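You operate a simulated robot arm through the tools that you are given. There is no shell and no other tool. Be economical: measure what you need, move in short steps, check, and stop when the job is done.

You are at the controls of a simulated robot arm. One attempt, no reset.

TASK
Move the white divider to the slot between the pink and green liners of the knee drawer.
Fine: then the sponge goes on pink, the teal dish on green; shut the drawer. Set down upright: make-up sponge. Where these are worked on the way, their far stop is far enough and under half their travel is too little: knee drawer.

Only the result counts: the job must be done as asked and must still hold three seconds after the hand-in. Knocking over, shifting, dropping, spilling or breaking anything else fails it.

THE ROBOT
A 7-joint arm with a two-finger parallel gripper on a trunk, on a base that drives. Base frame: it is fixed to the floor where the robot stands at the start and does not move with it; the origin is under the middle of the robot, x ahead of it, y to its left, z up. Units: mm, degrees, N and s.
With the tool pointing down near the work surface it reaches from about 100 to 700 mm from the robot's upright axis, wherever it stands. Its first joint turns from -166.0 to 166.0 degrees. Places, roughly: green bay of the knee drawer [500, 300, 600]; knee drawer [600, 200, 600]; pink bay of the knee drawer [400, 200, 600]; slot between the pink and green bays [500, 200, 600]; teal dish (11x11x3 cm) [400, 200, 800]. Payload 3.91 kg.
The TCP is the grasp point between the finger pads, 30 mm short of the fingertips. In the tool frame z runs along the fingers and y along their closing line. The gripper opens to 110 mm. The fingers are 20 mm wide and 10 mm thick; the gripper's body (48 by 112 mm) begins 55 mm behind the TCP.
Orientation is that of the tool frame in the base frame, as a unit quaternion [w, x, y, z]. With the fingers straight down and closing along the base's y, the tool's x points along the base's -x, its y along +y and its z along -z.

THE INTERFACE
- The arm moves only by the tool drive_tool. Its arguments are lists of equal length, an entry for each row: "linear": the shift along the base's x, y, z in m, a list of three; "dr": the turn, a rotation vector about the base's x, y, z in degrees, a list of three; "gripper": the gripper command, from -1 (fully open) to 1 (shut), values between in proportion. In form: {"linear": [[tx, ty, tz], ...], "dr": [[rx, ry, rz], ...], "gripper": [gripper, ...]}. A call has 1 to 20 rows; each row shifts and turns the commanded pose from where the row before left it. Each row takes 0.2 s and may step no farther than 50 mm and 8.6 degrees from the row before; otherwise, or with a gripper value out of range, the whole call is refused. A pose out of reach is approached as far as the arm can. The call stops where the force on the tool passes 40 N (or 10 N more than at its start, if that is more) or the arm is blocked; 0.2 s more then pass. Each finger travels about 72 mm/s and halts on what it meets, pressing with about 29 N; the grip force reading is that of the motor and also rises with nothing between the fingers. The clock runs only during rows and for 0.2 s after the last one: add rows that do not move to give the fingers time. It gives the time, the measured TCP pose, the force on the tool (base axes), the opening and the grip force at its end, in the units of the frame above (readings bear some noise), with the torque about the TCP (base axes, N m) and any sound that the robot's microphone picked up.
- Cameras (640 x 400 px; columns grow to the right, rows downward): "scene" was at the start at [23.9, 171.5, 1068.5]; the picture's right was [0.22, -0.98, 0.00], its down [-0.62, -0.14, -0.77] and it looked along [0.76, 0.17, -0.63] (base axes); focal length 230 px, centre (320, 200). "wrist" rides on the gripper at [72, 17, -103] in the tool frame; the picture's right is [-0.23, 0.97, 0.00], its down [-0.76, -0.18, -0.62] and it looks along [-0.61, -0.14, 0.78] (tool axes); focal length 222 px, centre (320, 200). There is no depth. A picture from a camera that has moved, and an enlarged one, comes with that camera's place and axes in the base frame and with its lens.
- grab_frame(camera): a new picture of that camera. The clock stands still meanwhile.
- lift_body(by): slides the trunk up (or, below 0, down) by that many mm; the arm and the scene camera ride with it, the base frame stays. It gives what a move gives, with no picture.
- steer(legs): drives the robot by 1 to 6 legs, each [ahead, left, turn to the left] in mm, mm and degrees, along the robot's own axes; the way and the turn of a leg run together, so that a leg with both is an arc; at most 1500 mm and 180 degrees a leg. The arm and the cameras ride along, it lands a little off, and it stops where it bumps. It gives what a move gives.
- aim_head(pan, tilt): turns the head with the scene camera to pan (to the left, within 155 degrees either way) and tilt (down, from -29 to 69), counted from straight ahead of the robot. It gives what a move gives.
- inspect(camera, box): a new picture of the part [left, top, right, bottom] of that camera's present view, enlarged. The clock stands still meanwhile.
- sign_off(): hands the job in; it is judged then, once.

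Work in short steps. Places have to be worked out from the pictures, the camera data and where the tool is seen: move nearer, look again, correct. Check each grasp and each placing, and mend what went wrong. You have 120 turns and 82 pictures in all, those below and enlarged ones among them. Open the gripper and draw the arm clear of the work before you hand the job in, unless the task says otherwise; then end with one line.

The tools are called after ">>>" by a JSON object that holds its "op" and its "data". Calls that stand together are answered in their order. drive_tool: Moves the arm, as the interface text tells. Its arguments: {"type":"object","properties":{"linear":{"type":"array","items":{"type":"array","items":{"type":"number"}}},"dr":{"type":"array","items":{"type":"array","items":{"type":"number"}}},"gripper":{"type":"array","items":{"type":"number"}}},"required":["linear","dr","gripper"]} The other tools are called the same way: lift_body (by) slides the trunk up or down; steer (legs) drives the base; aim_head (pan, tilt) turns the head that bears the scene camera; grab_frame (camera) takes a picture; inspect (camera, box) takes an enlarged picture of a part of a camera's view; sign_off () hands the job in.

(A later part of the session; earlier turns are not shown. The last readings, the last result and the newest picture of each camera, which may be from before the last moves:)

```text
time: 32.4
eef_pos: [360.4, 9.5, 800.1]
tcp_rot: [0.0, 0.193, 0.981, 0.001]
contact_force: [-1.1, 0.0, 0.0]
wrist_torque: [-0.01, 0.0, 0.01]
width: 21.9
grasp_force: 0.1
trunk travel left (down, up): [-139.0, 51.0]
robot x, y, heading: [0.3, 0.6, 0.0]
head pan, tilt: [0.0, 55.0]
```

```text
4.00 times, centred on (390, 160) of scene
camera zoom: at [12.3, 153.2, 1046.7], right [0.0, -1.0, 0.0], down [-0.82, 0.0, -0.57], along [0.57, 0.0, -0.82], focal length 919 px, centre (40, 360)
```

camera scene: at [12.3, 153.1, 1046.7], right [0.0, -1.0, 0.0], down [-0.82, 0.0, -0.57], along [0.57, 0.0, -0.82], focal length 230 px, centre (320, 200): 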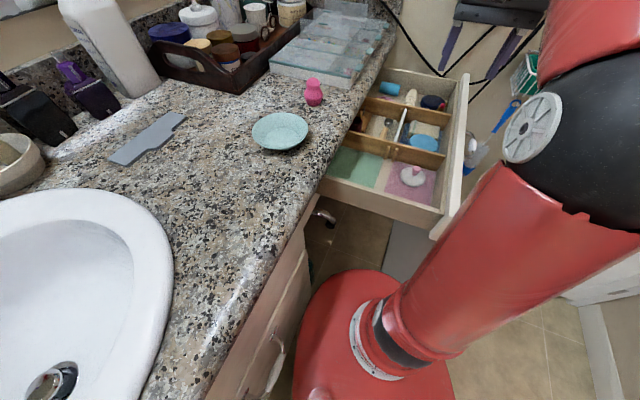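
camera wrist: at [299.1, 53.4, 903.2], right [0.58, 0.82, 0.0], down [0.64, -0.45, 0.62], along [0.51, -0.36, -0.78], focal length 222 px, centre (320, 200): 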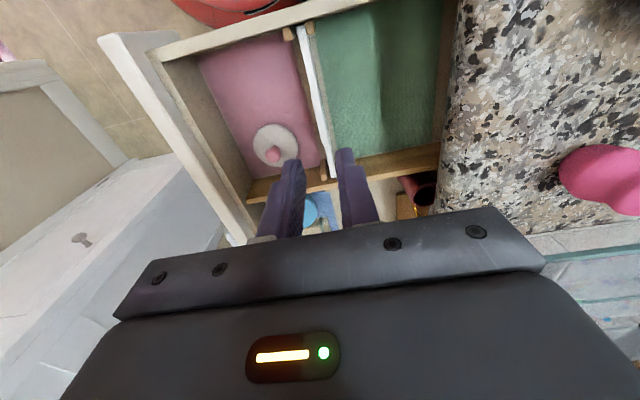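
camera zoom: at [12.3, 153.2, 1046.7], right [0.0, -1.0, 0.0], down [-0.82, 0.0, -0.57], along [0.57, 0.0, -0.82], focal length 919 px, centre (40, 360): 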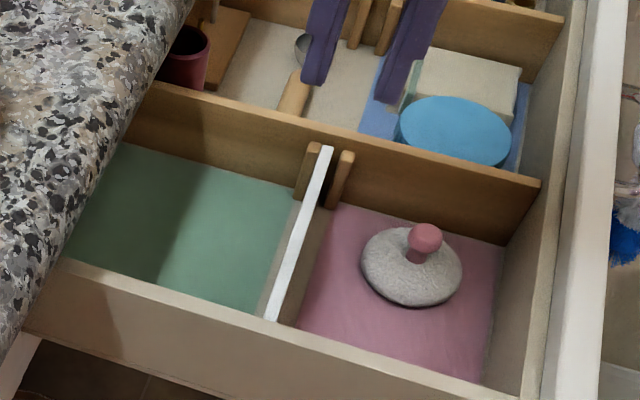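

The divider is seated in both cleat pairs. Next is the pink make-up sponge at about (497, 171); I'll move above it for a closer view.

>>> {"op": "drive_tool", "data": {"linear": [[0, 0, 0.04], [0.03, 0.035, 0.02], [0.03, 0.035, 0], [0.03, 0.035, 0], [0.03, 0.035, 0], [0.012, 0.015, 0], [0, 0, 0]], "dr": [[0, 0, 0], [0, 0, 0], [0, 0, 0], [0, 0, 0], [0, 0, 0], [0, 0, 0], [0, 0, 0]], "gripper": [-0.3, -0.3, -0.3, -0.3, -0.3, -0.3, -0.3]}}

>>> {"op": "grab_frame", "data": {"camera": "wrist"}}

>>> {"op": "grab_frame", "data": {"camera": "scene"}}

```text
refused: row 2 steps farther than a row can; nothing moved
```

```text
44 pictures are left
camera wrist: at [299.1, 53.4, 903.2], right [0.58, 0.82, 0.0], down [0.64, -0.45, 0.62], along [0.51, -0.36, -0.78], focal length 222 px, centre (320, 200)
```

wrist: 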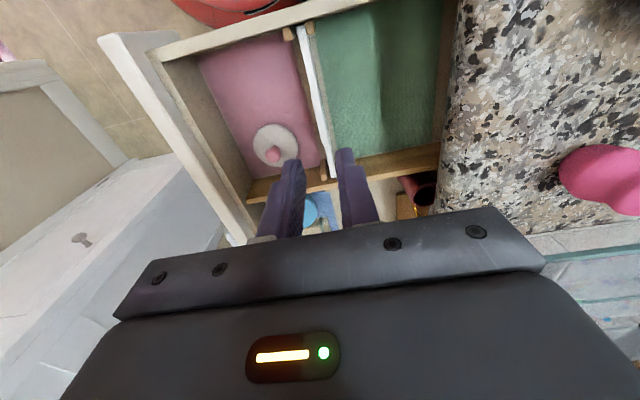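

```text
43 pictures are left
camera scene: at [12.3, 153.2, 1046.7], right [0.0, -1.0, 0.0], down [-0.82, 0.0, -0.57], along [0.57, 0.0, -0.82], focal length 230 px, centre (320, 200)
```

scene: 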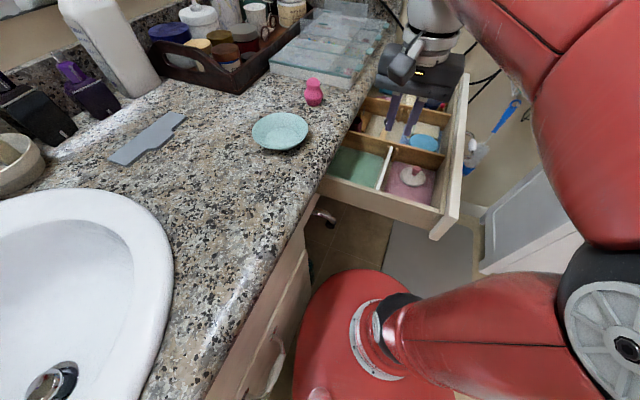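

One row was slightly over the limit; redoing with smaller steps.

>>> {"op": "drive_tool", "data": {"linear": [[0, 0, 0.045], [0.02, 0.025, 0.02], [0.03, 0.035, 0], [0.03, 0.035, 0], [0.03, 0.035, 0], [0.02, 0.023, 0], [0, 0, 0]], "dr": [[0, 0, 0], [0, 0, 0], [0, 0, 0], [0, 0, 0], [0, 0, 0], [0, 0, 0], [0, 0, 0]], "gripper": [-0.3, -0.3, -0.3, -0.3, -0.3, -0.3, -0.3]}}

>>> {"op": "grab_frame", "data": {"camera": "wrist"}}

```text
time: 34.0
eef_pos: [490.0, 163.9, 862.3]
tcp_rot: [0.0, 0.194, 0.981, 0.002]
contact_force: [-0.1, 0.3, 0.5]
wrist_torque: [0.01, -0.02, -0.01]
width: 71.3
grasp_force: 0.1
trunk travel left (down, up): [-139.0, 51.0]
robot x, y, heading: [-4.5, 0.8, 0.1]
head pan, tilt: [0.0, 55.0]
```

```text
42 pictures are left
camera wrist: at [428.5, 207.0, 966.5], right [0.58, 0.81, 0.0], down [0.64, -0.45, 0.62], along [0.51, -0.36, -0.78], focal length 222 px, centre (320, 200)
```

wrist: 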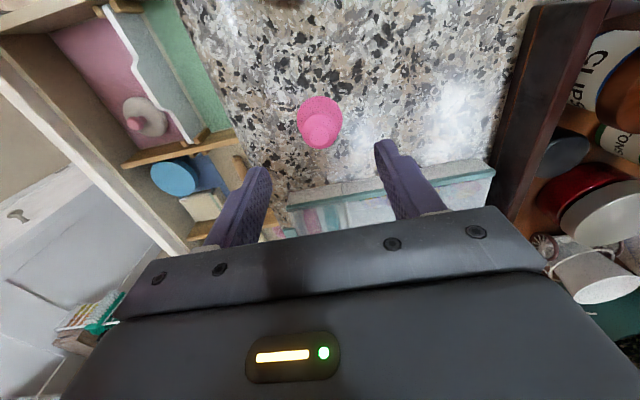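

Sponge axis is at about (484, 167). I'll centre on it and lower part-way.

>>> {"op": "drive_tool", "data": {"linear": [[-0.006, 0.003, -0.02], [0, 0, -0.025], [0, 0, -0.025], [0, 0, 0]], "dr": [[0, 0, 0], [0, 0, 0], [0, 0, 0], [0, 0, 0]], "gripper": [-0.3, -0.3, -0.3, -0.3]}}

>>> {"op": "grab_frame", "data": {"camera": "wrist"}}

>>> {"op": "inspect", "data": {"camera": "scene", "box": [240, 40, 400, 140]}}

```text
time: 35.0
eef_pos: [482.8, 165.5, 791.3]
tcp_rot: [0.0, 0.194, 0.981, 0.002]
contact_force: [-0.1, 0.5, 0.1]
wrist_torque: [0.01, -0.03, 0.03]
width: 71.5
grasp_force: 0.1
trunk travel left (down, up): [-139.0, 51.0]
robot x, y, heading: [0.2, -4.1, -0.2]
head pan, tilt: [0.0, 55.0]
```

```text
41 pictures are left
camera wrist: at [422.0, 209.5, 896.3], right [0.58, 0.82, 0.0], down [0.64, -0.45, 0.62], along [0.51, -0.36, -0.78], focal length 222 px, centre (320, 200)
```

wrist: 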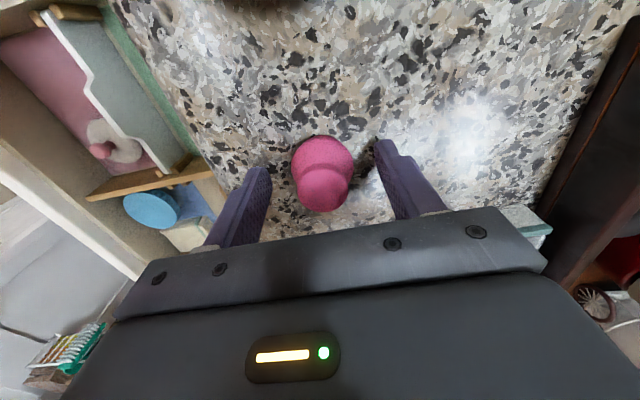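

```text
4.00 times, centred on (320, 90) of scene
camera zoom: at [12.4, 153.3, 1046.7], right [0.0, -1.0, 0.0], down [-0.82, 0.0, -0.57], along [0.57, 0.0, -0.82], focal length 919 px, centre (320, 640)
```

zoom: 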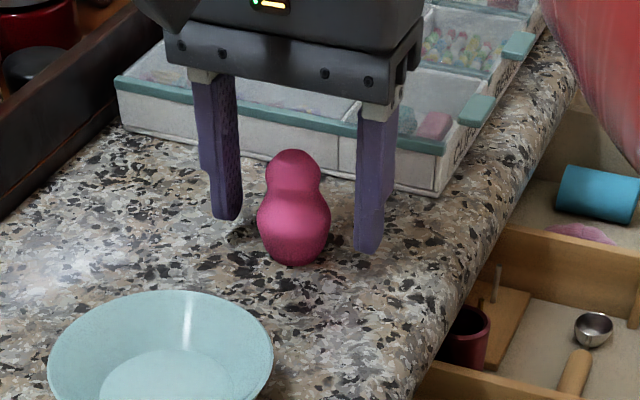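

The sponge stands upright between the fingers and the counter is at about z 749. I'll lower 6 mm and close.

>>> {"op": "drive_tool", "data": {"linear": [[0, 0, -0.006], [0, 0, 0], [0, 0, 0], [0, 0, 0], [0, 0, 0]], "dr": [[0, 0, 0], [0, 0, 0], [0, 0, 0], [0, 0, 0], [0, 0, 0]], "gripper": [-0.3, 0.1, 0.35, 0.6, 0.6]}}

```text
time: 36.2
eef_pos: [483.5, 166.1, 785.9]
tcp_rot: [0.0, 0.193, 0.981, 0.001]
contact_force: [1.1, -0.8, 0.4]
wrist_torque: [0.01, 0.0, -0.03]
width: 34.8
grasp_force: 29.6
trunk travel left (down, up): [-139.0, 51.0]
robot x, y, heading: [0.0, -0.4, 0.1]
head pan, tilt: [0.0, 55.0]
```

Gripped at 34.8 mm. I'll lift and check.

>>> {"op": "drive_tool", "data": {"linear": [[0, 0, 0.02], [0, 0, 0.03], [0, 0, 0.04], [0, 0, 0]], "dr": [[0, 0, 0], [0, 0, 0], [0, 0, 0], [0, 0, 0]], "gripper": [0.6, 0.6, 0.6, 0.6]}}

>>> {"op": "grab_frame", "data": {"camera": "wrist"}}

>>> {"op": "inspect", "data": {"camera": "scene", "box": [300, 20, 460, 220]}}

```text
time: 37.2
eef_pos: [482.6, 167.7, 877.7]
tcp_rot: [0.0, 0.194, 0.981, 0.0]
contact_force: [-0.6, 0.3, -0.2]
wrist_torque: [0.0, -0.01, -0.01]
width: 34.9
grasp_force: 28.8
trunk travel left (down, up): [-139.0, 51.0]
robot x, y, heading: [-1.6, -3.6, 0.2]
head pan, tilt: [0.0, 55.0]
```

```text
39 pictures are left
camera wrist: at [422.4, 210.8, 980.8], right [0.58, 0.82, 0.0], down [0.64, -0.45, 0.62], along [0.51, -0.36, -0.78], focal length 222 px, centre (320, 200)
```

wrist: 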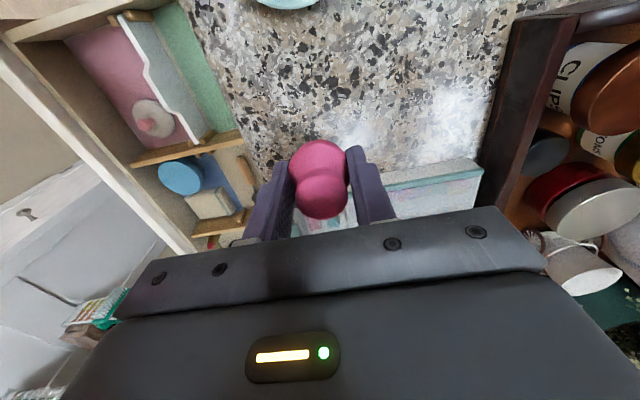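

```text
2.00 times, centred on (380, 120) of scene
camera zoom: at [12.4, 153.3, 1046.7], right [0.0, -1.0, 0.0], down [-0.82, 0.0, -0.57], along [0.57, 0.0, -0.82], focal length 459 px, centre (200, 360)
```

zoom: 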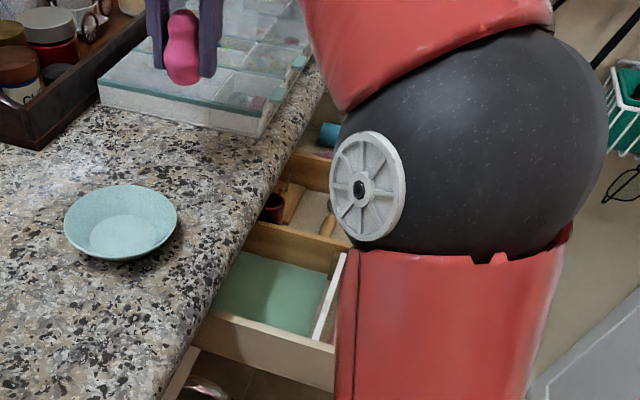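

The sponge is held upright. Free space in the pink bay beside the puff is around (305, -38); I'll carry the sponge over there at height.

>>> {"op": "drive_tool", "data": {"linear": [[-0.026, -0.03, 0], [-0.026, -0.03, 0], [-0.026, -0.03, 0], [-0.026, -0.03, -0.01], [-0.026, -0.03, -0.02], [-0.026, -0.03, -0.02], [-0.021, -0.025, -0.028], [0, 0, 0]], "dr": [[0, 0, 0], [0, 0, 0], [0, 0, 0], [0, 0, 0], [0, 0, 0], [0, 0, 0], [0, 0, 0], [0, 0, 0]], "gripper": [0.6, 0.6, 0.6, 0.6, 0.6, 0.6, 0.6, 0.6]}}

>>> {"op": "grab_frame", "data": {"camera": "wrist"}}

>>> {"op": "inspect", "data": {"camera": "scene", "box": [320, 90, 480, 240]}}

```text
time: 39.0
eef_pos: [306.1, -37.9, 797.8]
tcp_rot: [0.0, 0.192, 0.981, 0.001]
contact_force: [-0.4, 0.3, -0.5]
wrist_torque: [0.02, 0.0, -0.01]
width: 34.7
grasp_force: 29.0
trunk travel left (down, up): [-139.0, 51.0]
robot x, y, heading: [-3.3, 2.7, 0.1]
head pan, tilt: [0.0, 55.0]
```

```text
37 pictures are left
camera wrist: at [244.6, 4.3, 902.4], right [0.58, 0.82, 0.0], down [0.64, -0.45, 0.62], along [0.51, -0.36, -0.78], focal length 222 px, centre (320, 200)
```

wrist: 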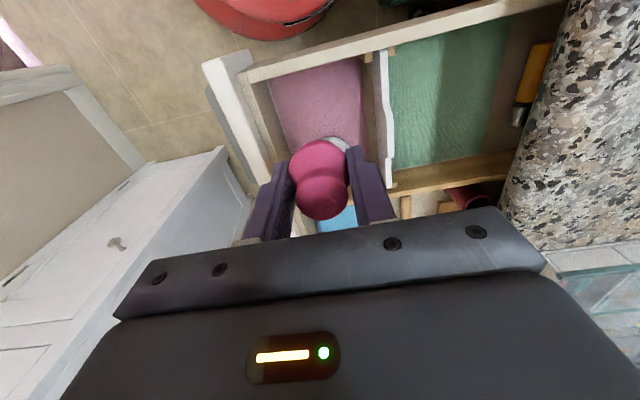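

```text
2.67 times, centred on (400, 165) of scene
camera zoom: at [12.3, 153.2, 1046.7], right [0.0, -1.0, 0.0], down [-0.82, 0.0, -0.57], along [0.57, 0.0, -0.82], focal length 612 px, centre (107, 293)
```

zoom: 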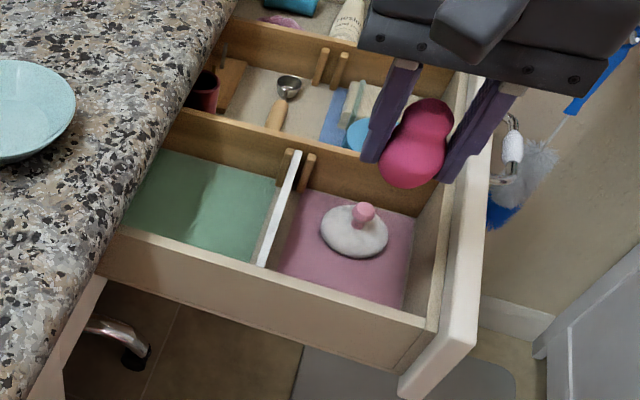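

The drop point projects mid-way in the free pink area. I'll lower to just above the liner.

>>> {"op": "drive_tool", "data": {"linear": [[0, 0, -0.03], [0, 0, -0.03], [0, 0, -0.03], [0, 0, -0.025], [0, 0, -0.012], [0, 0, 0]], "dr": [[0, 0, 0], [0, 0, 0], [0, 0, 0], [0, 0, 0], [0, 0, 0], [0, 0, 0]], "gripper": [0.6, 0.6, 0.6, 0.6, 0.6, 0.6]}}

>>> {"op": "grab_frame", "data": {"camera": "wrist"}}

>>> {"op": "inspect", "data": {"camera": "scene", "box": [340, 110, 460, 230]}}

```text
time: 40.4
eef_pos: [306.9, -38.3, 671.8]
tcp_rot: [0.001, 0.193, 0.981, 0.001]
contact_force: [1.0, -0.2, -0.1]
wrist_torque: [-0.01, 0.02, -0.05]
width: 34.6
grasp_force: 29.0
trunk travel left (down, up): [-139.0, 51.0]
robot x, y, heading: [-1.8, -1.9, -0.3]
head pan, tilt: [0.0, 55.0]
```

```text
35 pictures are left
camera wrist: at [245.8, 4.5, 775.9], right [0.58, 0.82, 0.0], down [0.64, -0.45, 0.62], along [0.51, -0.36, -0.78], focal length 222 px, centre (320, 200)
```

wrist: 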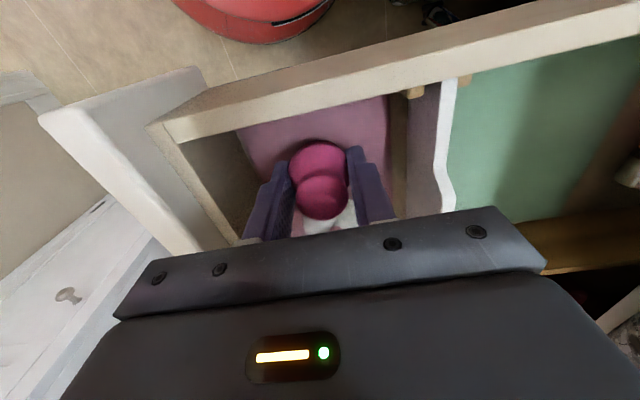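

```text
3.33 times, centred on (400, 170) of scene
camera zoom: at [12.3, 153.2, 1046.7], right [0.0, -1.0, 0.0], down [-0.82, 0.0, -0.57], along [0.57, 0.0, -0.82], focal length 766 px, centre (53, 300)
```

zoom: 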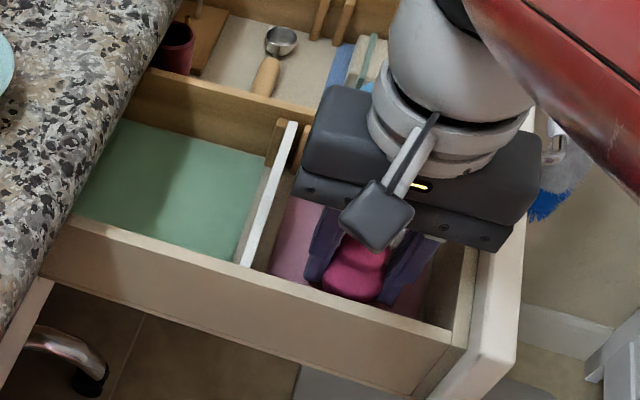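

Well inside and clear of the puff and walls. I'll lower in small steps to feel for the liner.

>>> {"op": "drive_tool", "data": {"linear": [[0, 0, -0.004], [0, 0, -0.003], [0, 0, -0.002], [0, 0, 0]], "dr": [[0, 0, 0], [0, 0, 0], [0, 0, 0], [0, 0, 0]], "gripper": [0.6, 0.6, 0.6, 0.6]}}

>>> {"op": "inspect", "data": {"camera": "wrist", "box": [240, 90, 400, 215]}}

```text
time: 41.4
eef_pos: [306.0, -38.4, 664.0]
tcp_rot: [0.0, 0.194, 0.981, 0.002]
contact_force: [0.6, -0.3, -0.6]
wrist_torque: [0.02, -0.02, 0.02]
width: 35.8
grasp_force: 29.2
trunk travel left (down, up): [-139.0, 51.0]
robot x, y, heading: [-1.1, 0.7, -0.2]
head pan, tilt: [0.0, 55.0]
```

```text
3.20 times, centred on (320, 152) of wrist
camera zoom: at [245.2, 4.5, 767.0], right [0.58, 0.82, 0.0], down [0.64, -0.45, 0.62], along [0.51, -0.36, -0.78], focal length 711 px, centre (320, 352)
```

zoom: 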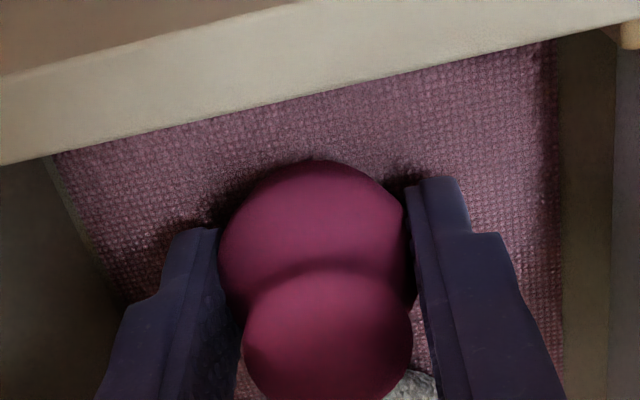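

Contact shadow is growing but no force yet. Lowering a few millimetres more.

>>> {"op": "drive_tool", "data": {"linear": [[0, 0, -0.002], [0, 0, -0.002], [0, 0, -0.001], [0, 0, 0]], "dr": [[0, 0, 0], [0, 0, 0], [0, 0, 0], [0, 0, 0]], "gripper": [0.6, 0.6, 0.6, 0.6]}}

```text
time: 42.4
eef_pos: [307.3, -37.9, 660.2]
tcp_rot: [0.003, 0.193, 0.981, 0.001]
contact_force: [0.3, -2.4, 36.9]
wrist_torque: [0.24, -0.07, 0.0]
width: 36.6
grasp_force: 28.5
trunk travel left (down, up): [-139.0, 51.0]
robot x, y, heading: [-2.7, -2.0, 0.0]
head pan, tilt: [0.0, 55.0]
```

Firm contact. I'll ease up 1.5 mm, release slowly and retreat straight up.

>>> {"op": "drive_tool", "data": {"linear": [[0, 0, 0.0015], [0, 0, 0], [0, 0, 0], [0, 0, 0], [0, 0, 0]], "dr": [[0, 0, 0], [0, 0, 0], [0, 0, 0], [0, 0, 0], [0, 0, 0]], "gripper": [0.6, 0.3, 0.1, 0.1, 0.1]}}

>>> {"op": "inspect", "data": {"camera": "wrist", "box": [240, 90, 400, 215]}}

```text
time: 43.6
eef_pos: [304.9, -37.9, 659.6]
tcp_rot: [0.0, 0.193, 0.981, 0.001]
contact_force: [-0.1, 0.4, 0.0]
wrist_torque: [0.0, 0.01, 0.0]
width: 49.4
grasp_force: 0.0
trunk travel left (down, up): [-139.0, 51.0]
robot x, y, heading: [-0.1, 1.7, -0.0]
head pan, tilt: [0.0, 55.0]
```

```text
3.20 times, centred on (320, 152) of wrist
camera zoom: at [245.2, 4.7, 763.7], right [0.58, 0.82, 0.0], down [0.64, -0.45, 0.62], along [0.51, -0.36, -0.78], focal length 711 px, centre (320, 352)
```

zoom: 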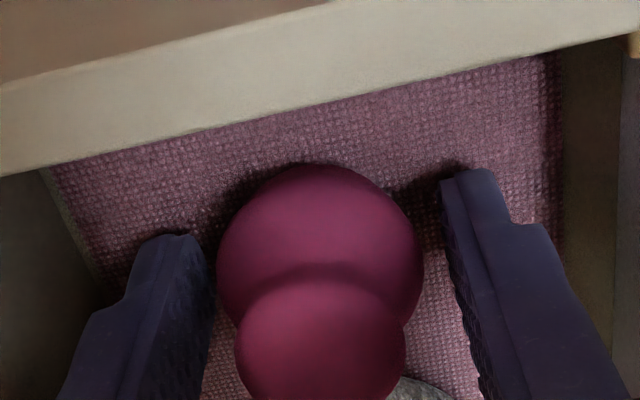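

Sponge released and standing upright. I'll rise, then move toward the teal dish while turning the tool -45° so the fingers close radially on the dish rim.

>>> {"op": "drive_tool", "data": {"linear": [[0, 0, 0.02], [0, 0, 0.03], [0, 0, 0.045], [0, 0, 0.045], [0, 0, 0.045], [0, 0.04, 0.015], [0, 0.04, 0], [0, 0.04, 0], [0, 0.04, 0], [0, 0.03, 0], [0, 0.03, 0], [0, 0, 0]], "dr": [[0, 0, 0], [0, 0, 0], [0, 0, 0], [0, 0, 0], [0, 0, 0], [0, 0, -7.5], [0, 0, -7.5], [0, 0, -7.5], [0, 0, -7.5], [0, 0, -7.5], [0, 0, -7.5], [0, 0, 0]], "gripper": [0.1, 0.1, 0.1, 0.1, 0.1, 0.1, 0.1, 0.1, 0.1, 0.1, 0.1, 0.1]}}

>>> {"op": "grab_frame", "data": {"camera": "wrist"}}

>>> {"op": "grab_frame", "data": {"camera": "scene"}}

```text
time: 46.2
eef_pos: [307.8, 182.6, 859.7]
tcp_rot: [0.001, 0.554, 0.832, 0.002]
contact_force: [0.3, -0.3, 0.2]
wrist_torque: [0.0, -0.03, -0.02]
width: 49.6
grasp_force: 0.1
trunk travel left (down, up): [-139.0, 51.0]
robot x, y, heading: [-1.7, 1.5, -0.2]
head pan, tilt: [0.0, 55.0]
```

```text
31 pictures are left
camera wrist: at [293.7, 256.1, 964.3], right [0.99, 0.17, 0.0], down [0.13, -0.77, 0.62], along [0.11, -0.61, -0.78], focal length 222 px, centre (320, 200)
```

wrist: 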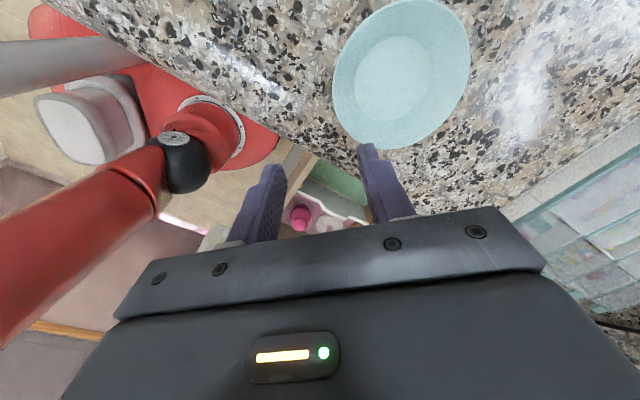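

```text
30 pictures are left
camera scene: at [12.3, 153.2, 1046.7], right [0.0, -1.0, 0.0], down [-0.82, 0.0, -0.57], along [0.57, 0.0, -0.82], focal length 230 px, centre (320, 200)
```

scene: 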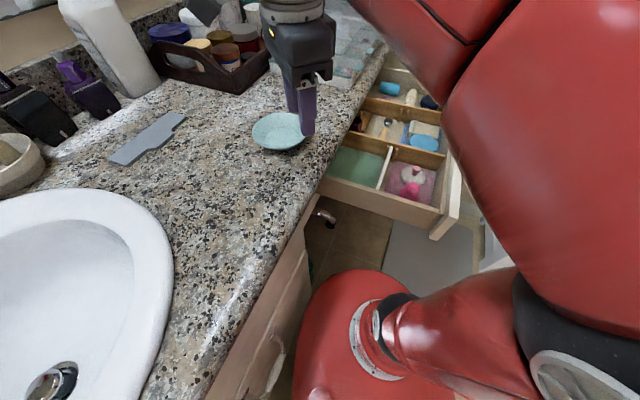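

Dish centre is about (364, 230) with the rim near z 767. I'll tilt the tool 20° to follow the flared wall and come over the robot-side rim point at (313, 209).

>>> {"op": "drive_tool", "data": {"linear": [[0.002, 0.009, -0.01], [0.002, 0.009, -0.01], [0.002, 0.009, -0.01], [0, 0, 0]], "dr": [[2.57, -6.15, 0], [2.57, -6.15, 0], [2.57, -6.15, 0], [0, 0, 0]], "gripper": [0.3, 0.3, 0.3, 0.3]}}

>>> {"op": "grab_frame", "data": {"camera": "wrist"}}

>>> {"op": "inspect", "data": {"camera": "scene", "box": [220, 60, 380, 180]}}

```text
time: 47.2
eef_pos: [313.3, 208.9, 829.5]
tcp_rot: [0.098, 0.546, 0.819, 0.146]
contact_force: [-0.1, 0.3, -0.8]
wrist_torque: [0.01, 0.0, -0.02]
width: 38.5
grasp_force: 0.1
trunk travel left (down, up): [-139.0, 51.0]
robot x, y, heading: [1.4, -0.5, 0.2]
head pan, tilt: [0.0, 55.0]
```

```text
29 pictures are left
camera wrist: at [266.2, 268.3, 933.2], right [0.93, 0.14, 0.34], down [-0.06, -0.85, 0.52], along [0.36, -0.51, -0.78], focal length 222 px, centre (320, 200)
```

wrist: 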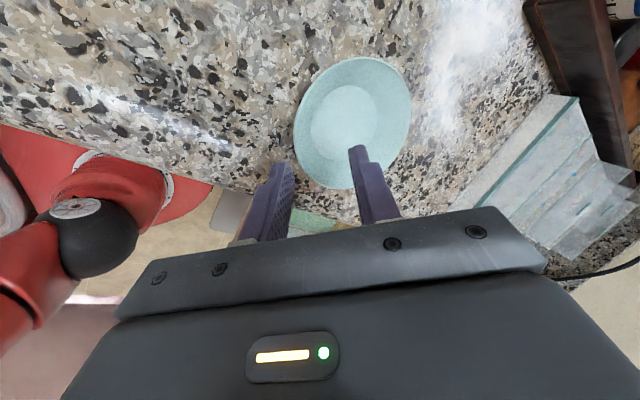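

```text
3.33 times, centred on (300, 120) of scene
camera zoom: at [12.3, 153.3, 1046.7], right [0.0, -1.0, 0.0], down [-0.82, 0.0, -0.57], along [0.57, 0.0, -0.82], focal length 766 px, centre (387, 467)
```

zoom: 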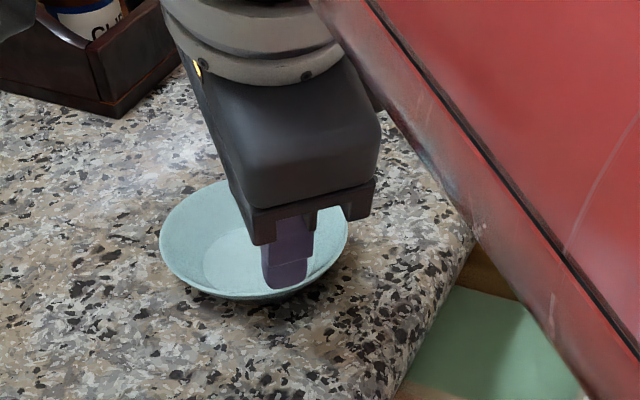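

The rim passes between the fingertips; the refined centre is (361, 230) with the rim at z≈763. I'll back off along the tool axis, narrow to 26 mm, then slide down over the rim.

>>> {"op": "drive_tool", "data": {"linear": [[-0.022, -0.008, -0.008], [0, 0, 0], [0.0045, 0.0019, -0.0135], [0.003, 0.0013, -0.009], [0, 0, 0]], "dr": [[0, 0, 0], [0, 0, 0], [0, 0, 0], [0, 0, 0], [0, 0, 0]], "gripper": [0.5, 0.5, 0.5, 0.5, 0.5]}}

>>> {"op": "grab_frame", "data": {"camera": "wrist"}}

>>> {"op": "inspect", "data": {"camera": "scene", "box": [220, 60, 380, 180]}}

```text
time: 48.4
eef_pos: [297.3, 202.8, 799.2]
tcp_rot: [0.097, 0.545, 0.819, 0.146]
contact_force: [0.5, -0.6, 0.3]
wrist_torque: [-0.01, 0.02, 0.0]
width: 27.4
grasp_force: 0.0
trunk travel left (down, up): [-139.0, 51.0]
robot x, y, heading: [-0.2, -1.1, -0.1]
head pan, tilt: [0.0, 55.0]
```

```text
27 pictures are left
camera wrist: at [251.3, 262.5, 902.6], right [0.93, 0.14, 0.34], down [-0.06, -0.85, 0.52], along [0.36, -0.51, -0.78], focal length 222 px, centre (320, 200)
```

wrist: 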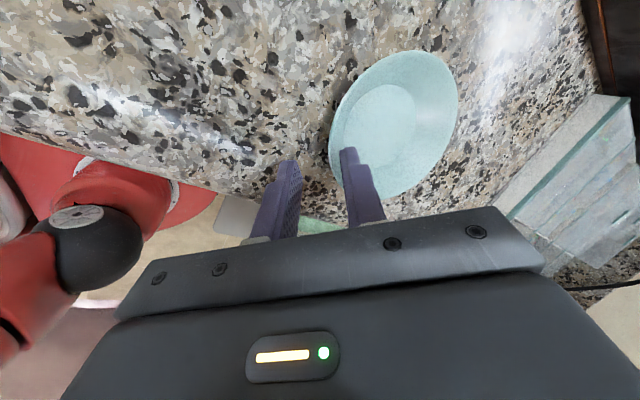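

```text
3.33 times, centred on (300, 120) of scene
camera zoom: at [12.2, 153.2, 1046.7], right [0.0, -1.0, 0.0], down [-0.82, 0.0, -0.57], along [0.57, 0.0, -0.82], focal length 766 px, centre (387, 467)
```

zoom: 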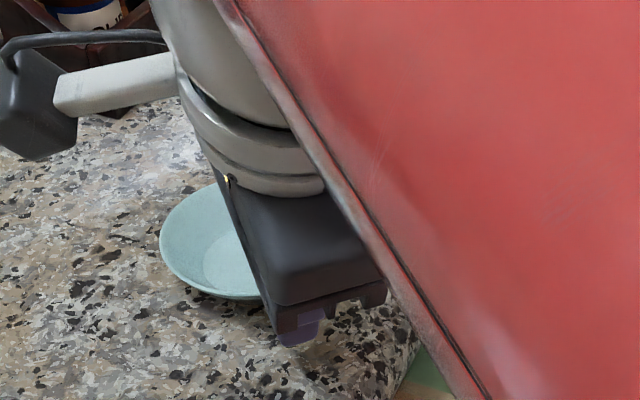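

The rim sits about 6 mm toward the inner finger. I'll shift to centre it, then slide down along the tool axis.

>>> {"op": "drive_tool", "data": {"linear": [[0.0055, 0.0023, 0], [0.0033, 0.0014, -0.01], [0.0032, 0.0014, -0.0095], [0, 0, 0]], "dr": [[0, 0, 0], [0, 0, 0], [0, 0, 0], [0, 0, 0]], "gripper": [0.5, 0.5, 0.5, 0.5]}}

>>> {"op": "grab_frame", "data": {"camera": "wrist"}}

```text
time: 49.2
eef_pos: [308.3, 208.0, 786.6]
tcp_rot: [0.102, 0.545, 0.819, 0.151]
contact_force: [-10.8, -8.0, 20.9]
wrist_torque: [-0.34, 0.65, 0.02]
width: 29.6
grasp_force: 1.7
trunk travel left (down, up): [-139.0, 51.0]
robot x, y, heading: [-0.6, -0.1, -0.1]
head pan, tilt: [0.0, 55.0]
stopped in row 4: the force on the tool passed its limit at 46 N (the readings are from after the stop); the commanded pose is now the measured one
```

```text
25 pictures are left
camera wrist: at [260.4, 267.0, 889.9], right [0.93, 0.14, 0.35], down [-0.06, -0.85, 0.52], along [0.37, -0.5, -0.78], focal length 222 px, centre (320, 200)
```

wrist: 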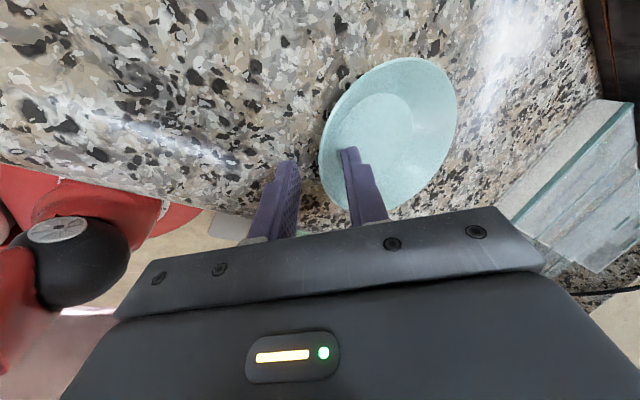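

The outer fingertip touched the counter (torque matches, so counter z≈749) and the rim is centred between the fingers. I'll rise 3 mm and close.

>>> {"op": "drive_tool", "data": {"linear": [[0, 0, 0.003], [0, 0, 0], [0, 0, 0], [0, 0, 0], [0, 0, 0]], "dr": [[0, 0, 0], [0, 0, 0], [0, 0, 0], [0, 0, 0], [0, 0, 0]], "gripper": [0.5, 0.7, 0.85, 1, 1]}}

>>> {"op": "grab_frame", "data": {"camera": "wrist"}}

```text
time: 50.4
eef_pos: [311.7, 208.8, 789.1]
tcp_rot: [0.101, 0.545, 0.819, 0.149]
contact_force: [5.2, 2.6, 10.6]
wrist_torque: [0.65, -0.62, -0.12]
width: 11.0
grasp_force: 29.1
trunk travel left (down, up): [-139.0, 51.0]
robot x, y, heading: [-0.9, 1.5, -0.3]
head pan, tilt: [0.0, 55.0]
```

```text
24 pictures are left
camera wrist: at [262.2, 267.6, 891.3], right [0.93, 0.14, 0.35], down [-0.06, -0.85, 0.52], along [0.37, -0.5, -0.78], focal length 222 px, centre (320, 200)
```

wrist: 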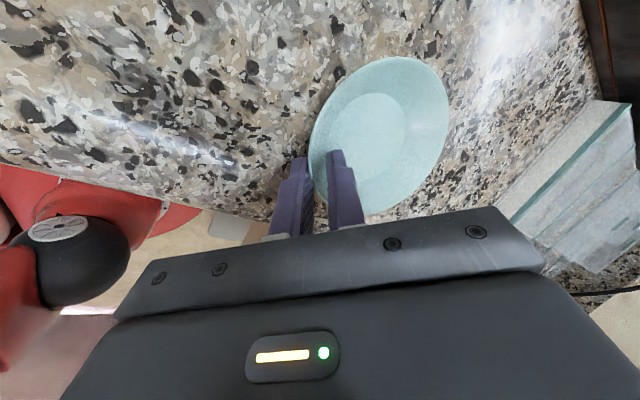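

Gripped at 11 mm across the sloped wall. I'll lift slowly and check how it hangs.

>>> {"op": "drive_tool", "data": {"linear": [[0, 0, 0.01], [0, 0, 0.015], [0, 0, 0.015], [0, 0, 0.02], [0, 0, 0]], "dr": [[0, 0, 0], [0, 0, 0], [0, 0, 0], [0, 0, 0], [0, 0, 0]], "gripper": [1, 1, 1, 1, 1]}}

>>> {"op": "grab_frame", "data": {"camera": "wrist"}}

>>> {"op": "inspect", "data": {"camera": "scene", "box": [220, 60, 380, 180]}}

```text
time: 51.6
eef_pos: [308.3, 208.6, 848.7]
tcp_rot: [0.1, 0.545, 0.819, 0.149]
contact_force: [0.1, -0.3, -1.7]
wrist_torque: [-0.05, 0.06, 0.04]
width: 5.7
grasp_force: 29.0
trunk travel left (down, up): [-139.0, 51.0]
robot x, y, heading: [-2.1, 0.4, 0.1]
head pan, tilt: [0.0, 55.0]
```

```text
23 pictures are left
camera wrist: at [261.8, 267.5, 950.9], right [0.93, 0.14, 0.34], down [-0.06, -0.85, 0.52], along [0.37, -0.51, -0.78], focal length 222 px, centre (320, 200)
```

wrist: 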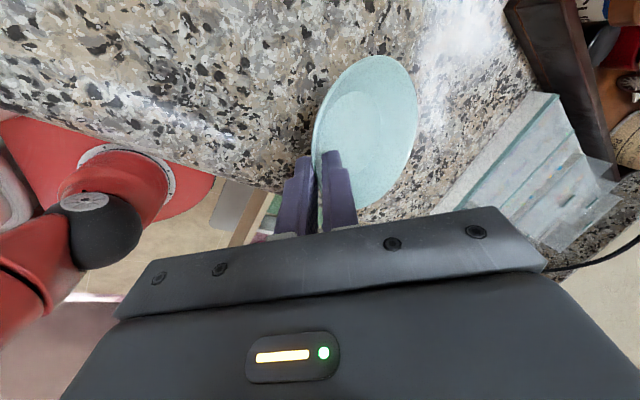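

```text
3.33 times, centred on (300, 120) of scene
camera zoom: at [12.0, 153.2, 1046.6], right [0.0, -1.0, 0.0], down [-0.82, 0.0, -0.57], along [0.57, 0.0, -0.82], focal length 766 px, centre (387, 467)
```

zoom: 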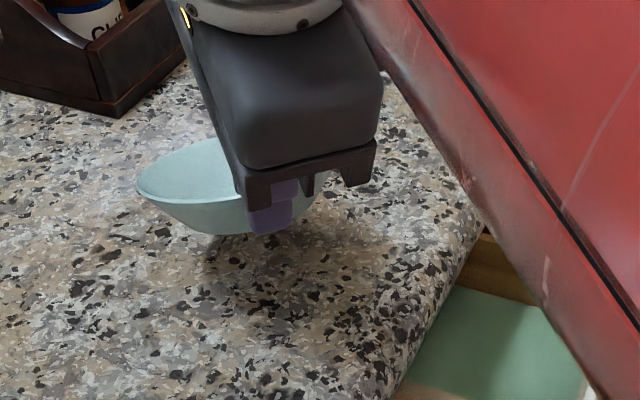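

The dish hangs with its far side about 20° low, which is fine for slipping under the counter lip. I'll carry it toward the green bay, staying high for a check.

>>> {"op": "drive_tool", "data": {"linear": [[0, 0, 0.02], [0.005, -0.037, 0], [0.006, -0.037, 0], [0.006, -0.037, 0], [0.006, -0.037, 0], [0.006, -0.037, 0], [0, 0, -0.02], [0, 0, 0]], "dr": [[0, 0, 0], [0, 0, 0], [0, 0, 0], [0, 0, 0], [0, 0, 0], [0, 0, 0], [0, 0, 0], [0, 0, 0]], "gripper": [1, 1, 1, 1, 1, 1, 1, 1]}}

>>> {"op": "grab_frame", "data": {"camera": "wrist"}}

>>> {"op": "inspect", "data": {"camera": "scene", "box": [300, 60, 460, 220]}}

```text
time: 53.4
eef_pos: [339.1, 21.4, 847.6]
tcp_rot: [0.1, 0.545, 0.819, 0.148]
contact_force: [0.3, 0.8, -0.9]
wrist_torque: [-0.01, 0.05, -0.01]
width: 5.3
grasp_force: 29.1
trunk travel left (down, up): [-139.0, 51.0]
robot x, y, heading: [-1.4, 1.2, -0.2]
head pan, tilt: [0.0, 55.0]
```

```text
21 pictures are left
camera wrist: at [291.2, 82.0, 951.5], right [0.93, 0.14, 0.34], down [-0.06, -0.85, 0.52], along [0.37, -0.51, -0.78], focal length 222 px, centre (320, 200)
```

wrist: 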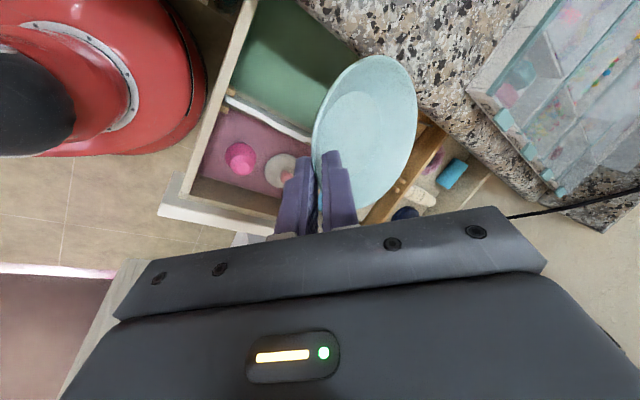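

```text
2.50 times, centred on (380, 140) of scene
camera zoom: at [12.1, 153.1, 1046.7], right [0.0, -1.0, 0.0], down [-0.82, 0.0, -0.57], along [0.57, 0.0, -0.82], focal length 574 px, centre (170, 350)
```

zoom: 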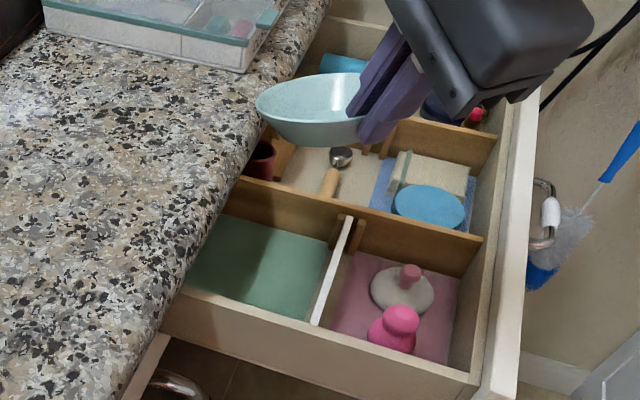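

Geometry checks: the dish centre is over the bay with the counter edge about 10 mm clear. I'll lower until the dish's counter-side rim is just below counter level.

>>> {"op": "drive_tool", "data": {"linear": [[0, 0, -0.03], [0, 0, -0.03], [0, 0, -0.025], [0, 0, -0.02], [0, 0, 0]], "dr": [[0, 0, 0], [0, 0, 0], [0, 0, 0], [0, 0, 0], [0, 0, 0]], "gripper": [1, 1, 1, 1, 1]}}

>>> {"op": "grab_frame", "data": {"camera": "wrist"}}

>>> {"op": "inspect", "data": {"camera": "scene", "box": [310, 90, 450, 230]}}

```text
time: 54.6
eef_pos: [338.0, 23.4, 742.9]
tcp_rot: [0.099, 0.544, 0.82, 0.148]
contact_force: [-0.2, 0.1, -1.0]
wrist_torque: [-0.01, 0.05, -0.02]
width: 5.8
grasp_force: 29.4
trunk travel left (down, up): [-139.0, 51.0]
robot x, y, heading: [0.5, -1.5, 0.2]
head pan, tilt: [0.0, 55.0]
```

```text
19 pictures are left
camera wrist: at [290.8, 82.6, 845.1], right [0.93, 0.14, 0.34], down [-0.06, -0.85, 0.52], along [0.37, -0.51, -0.78], focal length 222 px, centre (320, 200)
```

wrist: 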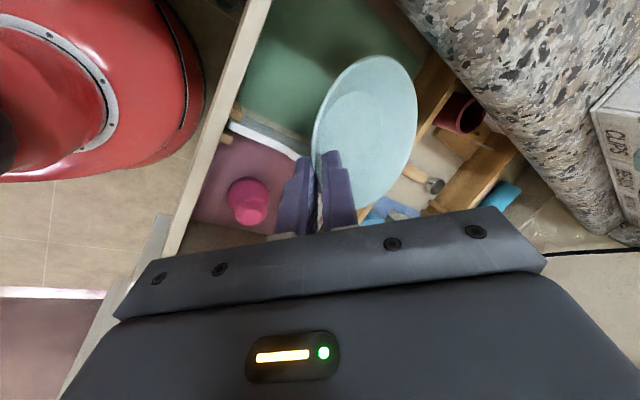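

```text
2.86 times, centred on (380, 160) of scene
camera zoom: at [12.1, 153.1, 1046.7], right [0.0, -1.0, 0.0], down [-0.82, 0.0, -0.57], along [0.57, 0.0, -0.82], focal length 656 px, centre (149, 314)
```

zoom: 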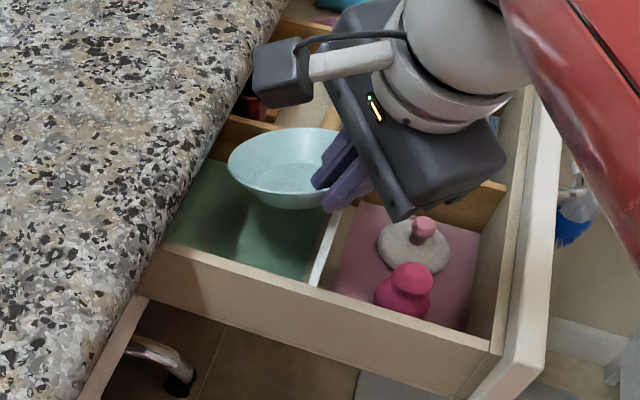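

All clear: divider, puff and sponge untouched. I'll drop a little, slide inward under the counter lip, then lower toward the liner.

>>> {"op": "drive_tool", "data": {"linear": [[0, 0, -0.009], [0.0027, 0.0069, -0.008], [0.0027, 0.0069, -0.008], [0.0026, 0.0069, -0.008], [0, 0, -0.01], [0, 0, -0.01], [0, 0, 0]], "dr": [[0, 0, 0], [0, 0, 0], [0, 0, 0], [0, 0, 0], [0, 0, 0], [0, 0, 0], [0, 0, 0]], "gripper": [1, 1, 1, 1, 1, 1, 1]}}

>>> {"op": "grab_frame", "data": {"camera": "wrist"}}

>>> {"op": "inspect", "data": {"camera": "scene", "box": [310, 90, 450, 230]}}

```text
time: 56.2
eef_pos: [346.1, 43.1, 688.0]
tcp_rot: [0.099, 0.545, 0.819, 0.149]
contact_force: [0.2, -0.7, -1.5]
wrist_torque: [-0.02, 0.06, -0.01]
width: 5.4
grasp_force: 28.9
trunk travel left (down, up): [-139.0, 51.0]
robot x, y, heading: [0.4, -0.4, -0.0]
head pan, tilt: [0.0, 55.0]
```

```text
17 pictures are left
camera wrist: at [298.8, 103.3, 792.4], right [0.93, 0.14, 0.34], down [-0.06, -0.85, 0.52], along [0.37, -0.51, -0.78], focal length 222 px, centre (320, 200)
```

wrist: 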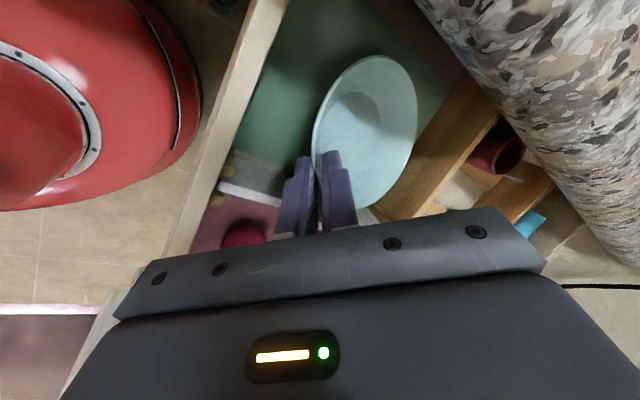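

```text
2.86 times, centred on (380, 160) of scene
camera zoom: at [12.1, 153.1, 1046.7], right [0.0, -1.0, 0.0], down [-0.82, 0.0, -0.57], along [0.57, 0.0, -0.82], focal length 656 px, centre (149, 314)
```

zoom: 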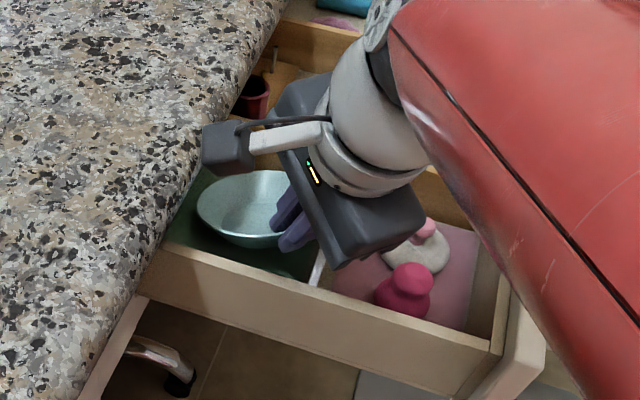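

The dish is in the bay, clear of the partition. I'll lower gently until it sits on the liner and flattens.

>>> {"op": "drive_tool", "data": {"linear": [[0, 0, -0.005], [0, 0, -0.005], [0, 0, -0.004], [0, 0, -0.004], [0, 0, 0]], "dr": [[0, 0, 0], [0, 0, 0], [0, 0, 0], [0, 0, 0], [0, 0, 0]], "gripper": [1, 1, 1, 1, 1]}}

>>> {"op": "grab_frame", "data": {"camera": "wrist"}}

```text
time: 57.4
eef_pos: [345.7, 45.3, 672.0]
tcp_rot: [0.1, 0.545, 0.819, 0.149]
contact_force: [-4.8, 1.7, 9.5]
wrist_torque: [0.39, -0.56, 0.23]
width: 8.8
grasp_force: 28.7
trunk travel left (down, up): [-139.0, 51.0]
robot x, y, heading: [-2.7, 3.1, -0.2]
head pan, tilt: [0.0, 55.0]
```

```text
15 pictures are left
camera wrist: at [298.2, 103.9, 774.9], right [0.93, 0.14, 0.34], down [-0.06, -0.85, 0.52], along [0.37, -0.51, -0.78], focal length 222 px, centre (320, 200)
```

wrist: 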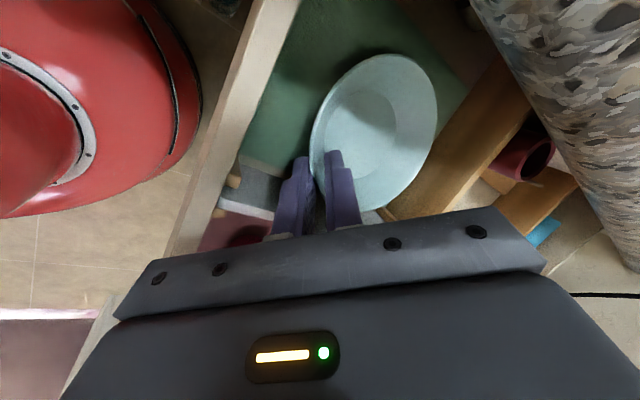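

Contact and it's flattening (width 8.8 mm). I'll lower 7 mm more while easing 3 mm away from the partition.

>>> {"op": "drive_tool", "data": {"linear": [[-0.0015, 0.0005, -0.002], [-0.0013, 0.0005, -0.002], [0, 0, -0.002], [0, 0, -0.001], [0, 0, 0]], "dr": [[0, 0, 0], [0, 0, 0], [0, 0, 0], [0, 0, 0], [0, 0, 0]], "gripper": [1, 1, 1, 1, 1]}}

>>> {"op": "inspect", "data": {"camera": "wrist", "box": [220, 30, 500, 210]}}

```text
time: 58.6
eef_pos: [343.8, 44.9, 666.3]
tcp_rot: [0.101, 0.545, 0.819, 0.149]
contact_force: [1.5, -0.4, 16.4]
wrist_torque: [0.28, -0.7, -0.24]
width: 9.9
grasp_force: 29.2
trunk travel left (down, up): [-139.0, 51.0]
robot x, y, heading: [0.6, -1.6, -0.2]
head pan, tilt: [0.0, 55.0]
```

```text
2.22 times, centred on (360, 120) of wrist
camera zoom: at [295.7, 104.9, 768.4], right [0.93, 0.14, 0.34], down [-0.06, -0.85, 0.52], along [0.37, -0.51, -0.78], focal length 494 px, centre (231, 378)
```

zoom: 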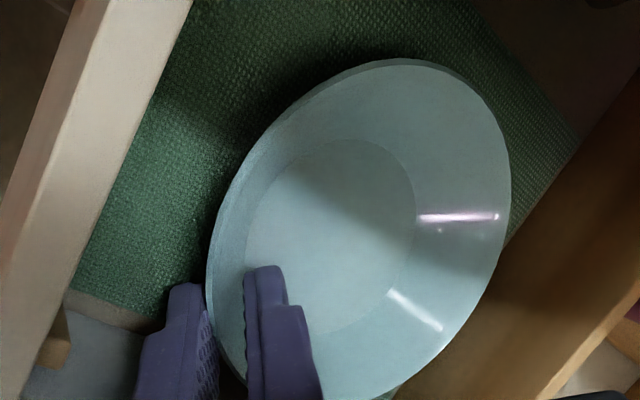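

Nearly flat (9.9 of about 11 mm). One last millimetre or two, then release slowly.

>>> {"op": "drive_tool", "data": {"linear": [[0, 0, -0.0015], [0, 0, 0], [0, 0, 0], [0, 0, 0], [0, 0, 0]], "dr": [[0, 0, 0], [0, 0, 0], [0, 0, 0], [0, 0, 0], [0, 0, 0]], "gripper": [1, 0.75, 0.62, 0.62, 0.62]}}

>>> {"op": "inspect", "data": {"camera": "wrist", "box": [220, 30, 500, 210]}}

```text
time: 59.8
eef_pos: [343.7, 46.5, 662.5]
tcp_rot: [0.1, 0.546, 0.819, 0.149]
contact_force: [-0.2, 0.5, -0.2]
wrist_torque: [0.01, 0.0, -0.03]
width: 20.9
grasp_force: 0.1
trunk travel left (down, up): [-139.0, 51.0]
robot x, y, heading: [0.9, -1.3, 0.3]
head pan, tilt: [0.0, 55.0]
```

```text
2.22 times, centred on (360, 120) of wrist
camera zoom: at [295.9, 104.8, 766.4], right [0.93, 0.14, 0.34], down [-0.06, -0.85, 0.52], along [0.37, -0.51, -0.78], focal length 494 px, centre (231, 378)
```

zoom: 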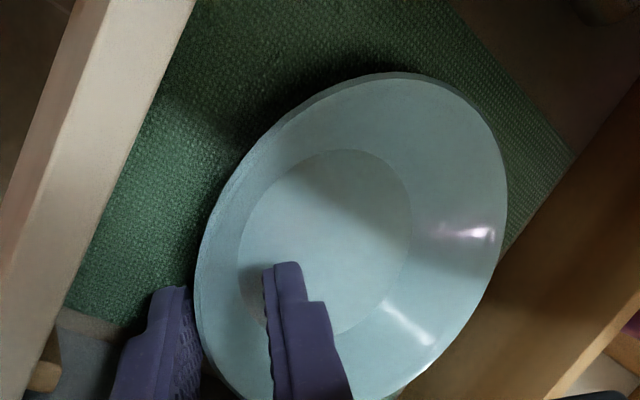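

The dish sits flat on green and is free. I'll retreat along the tool axis, then straight up.

>>> {"op": "drive_tool", "data": {"linear": [[-0.004, -0.0016, 0.0118], [-0.004, -0.0017, 0.0118], [-0.004, -0.0017, 0.0118], [-0.003, -0.006, 0.025], [-0.003, -0.008, 0.035], [0, 0, 0.045], [0, 0, 0.045], [0, 0, 0]], "dr": [[0, 0, 0], [0, 0, 0], [0, 0, 0], [0, 0, 0], [0, 0, 0], [0, 0, 0], [0, 0, 0], [0, 0, 0]], "gripper": [0.62, 0.62, 0.62, 0.62, 0.62, 0.62, 0.62, 0.62]}}

>>> {"op": "inspect", "data": {"camera": "scene", "box": [310, 60, 480, 240]}}

```text
time: 61.6
eef_pos: [327.0, 24.9, 847.8]
tcp_rot: [0.1, 0.545, 0.819, 0.148]
contact_force: [0.3, -0.3, 0.0]
wrist_torque: [0.04, 0.0, -0.05]
width: 20.7
grasp_force: 0.1
trunk travel left (down, up): [-139.0, 51.0]
robot x, y, heading: [-2.2, 1.4, -0.2]
head pan, tilt: [0.0, 55.0]
```

```text
2.22 times, centred on (395, 150) of scene
camera zoom: at [12.1, 153.1, 1046.7], right [0.0, -1.0, 0.0], down [-0.82, 0.0, -0.57], along [0.57, 0.0, -0.82], focal length 510 px, centre (153, 311)
```

zoom: 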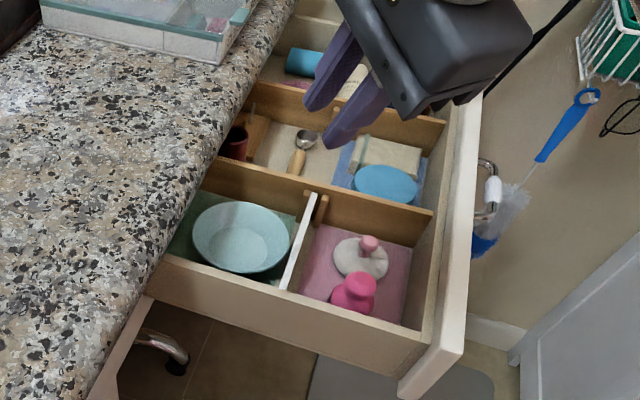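

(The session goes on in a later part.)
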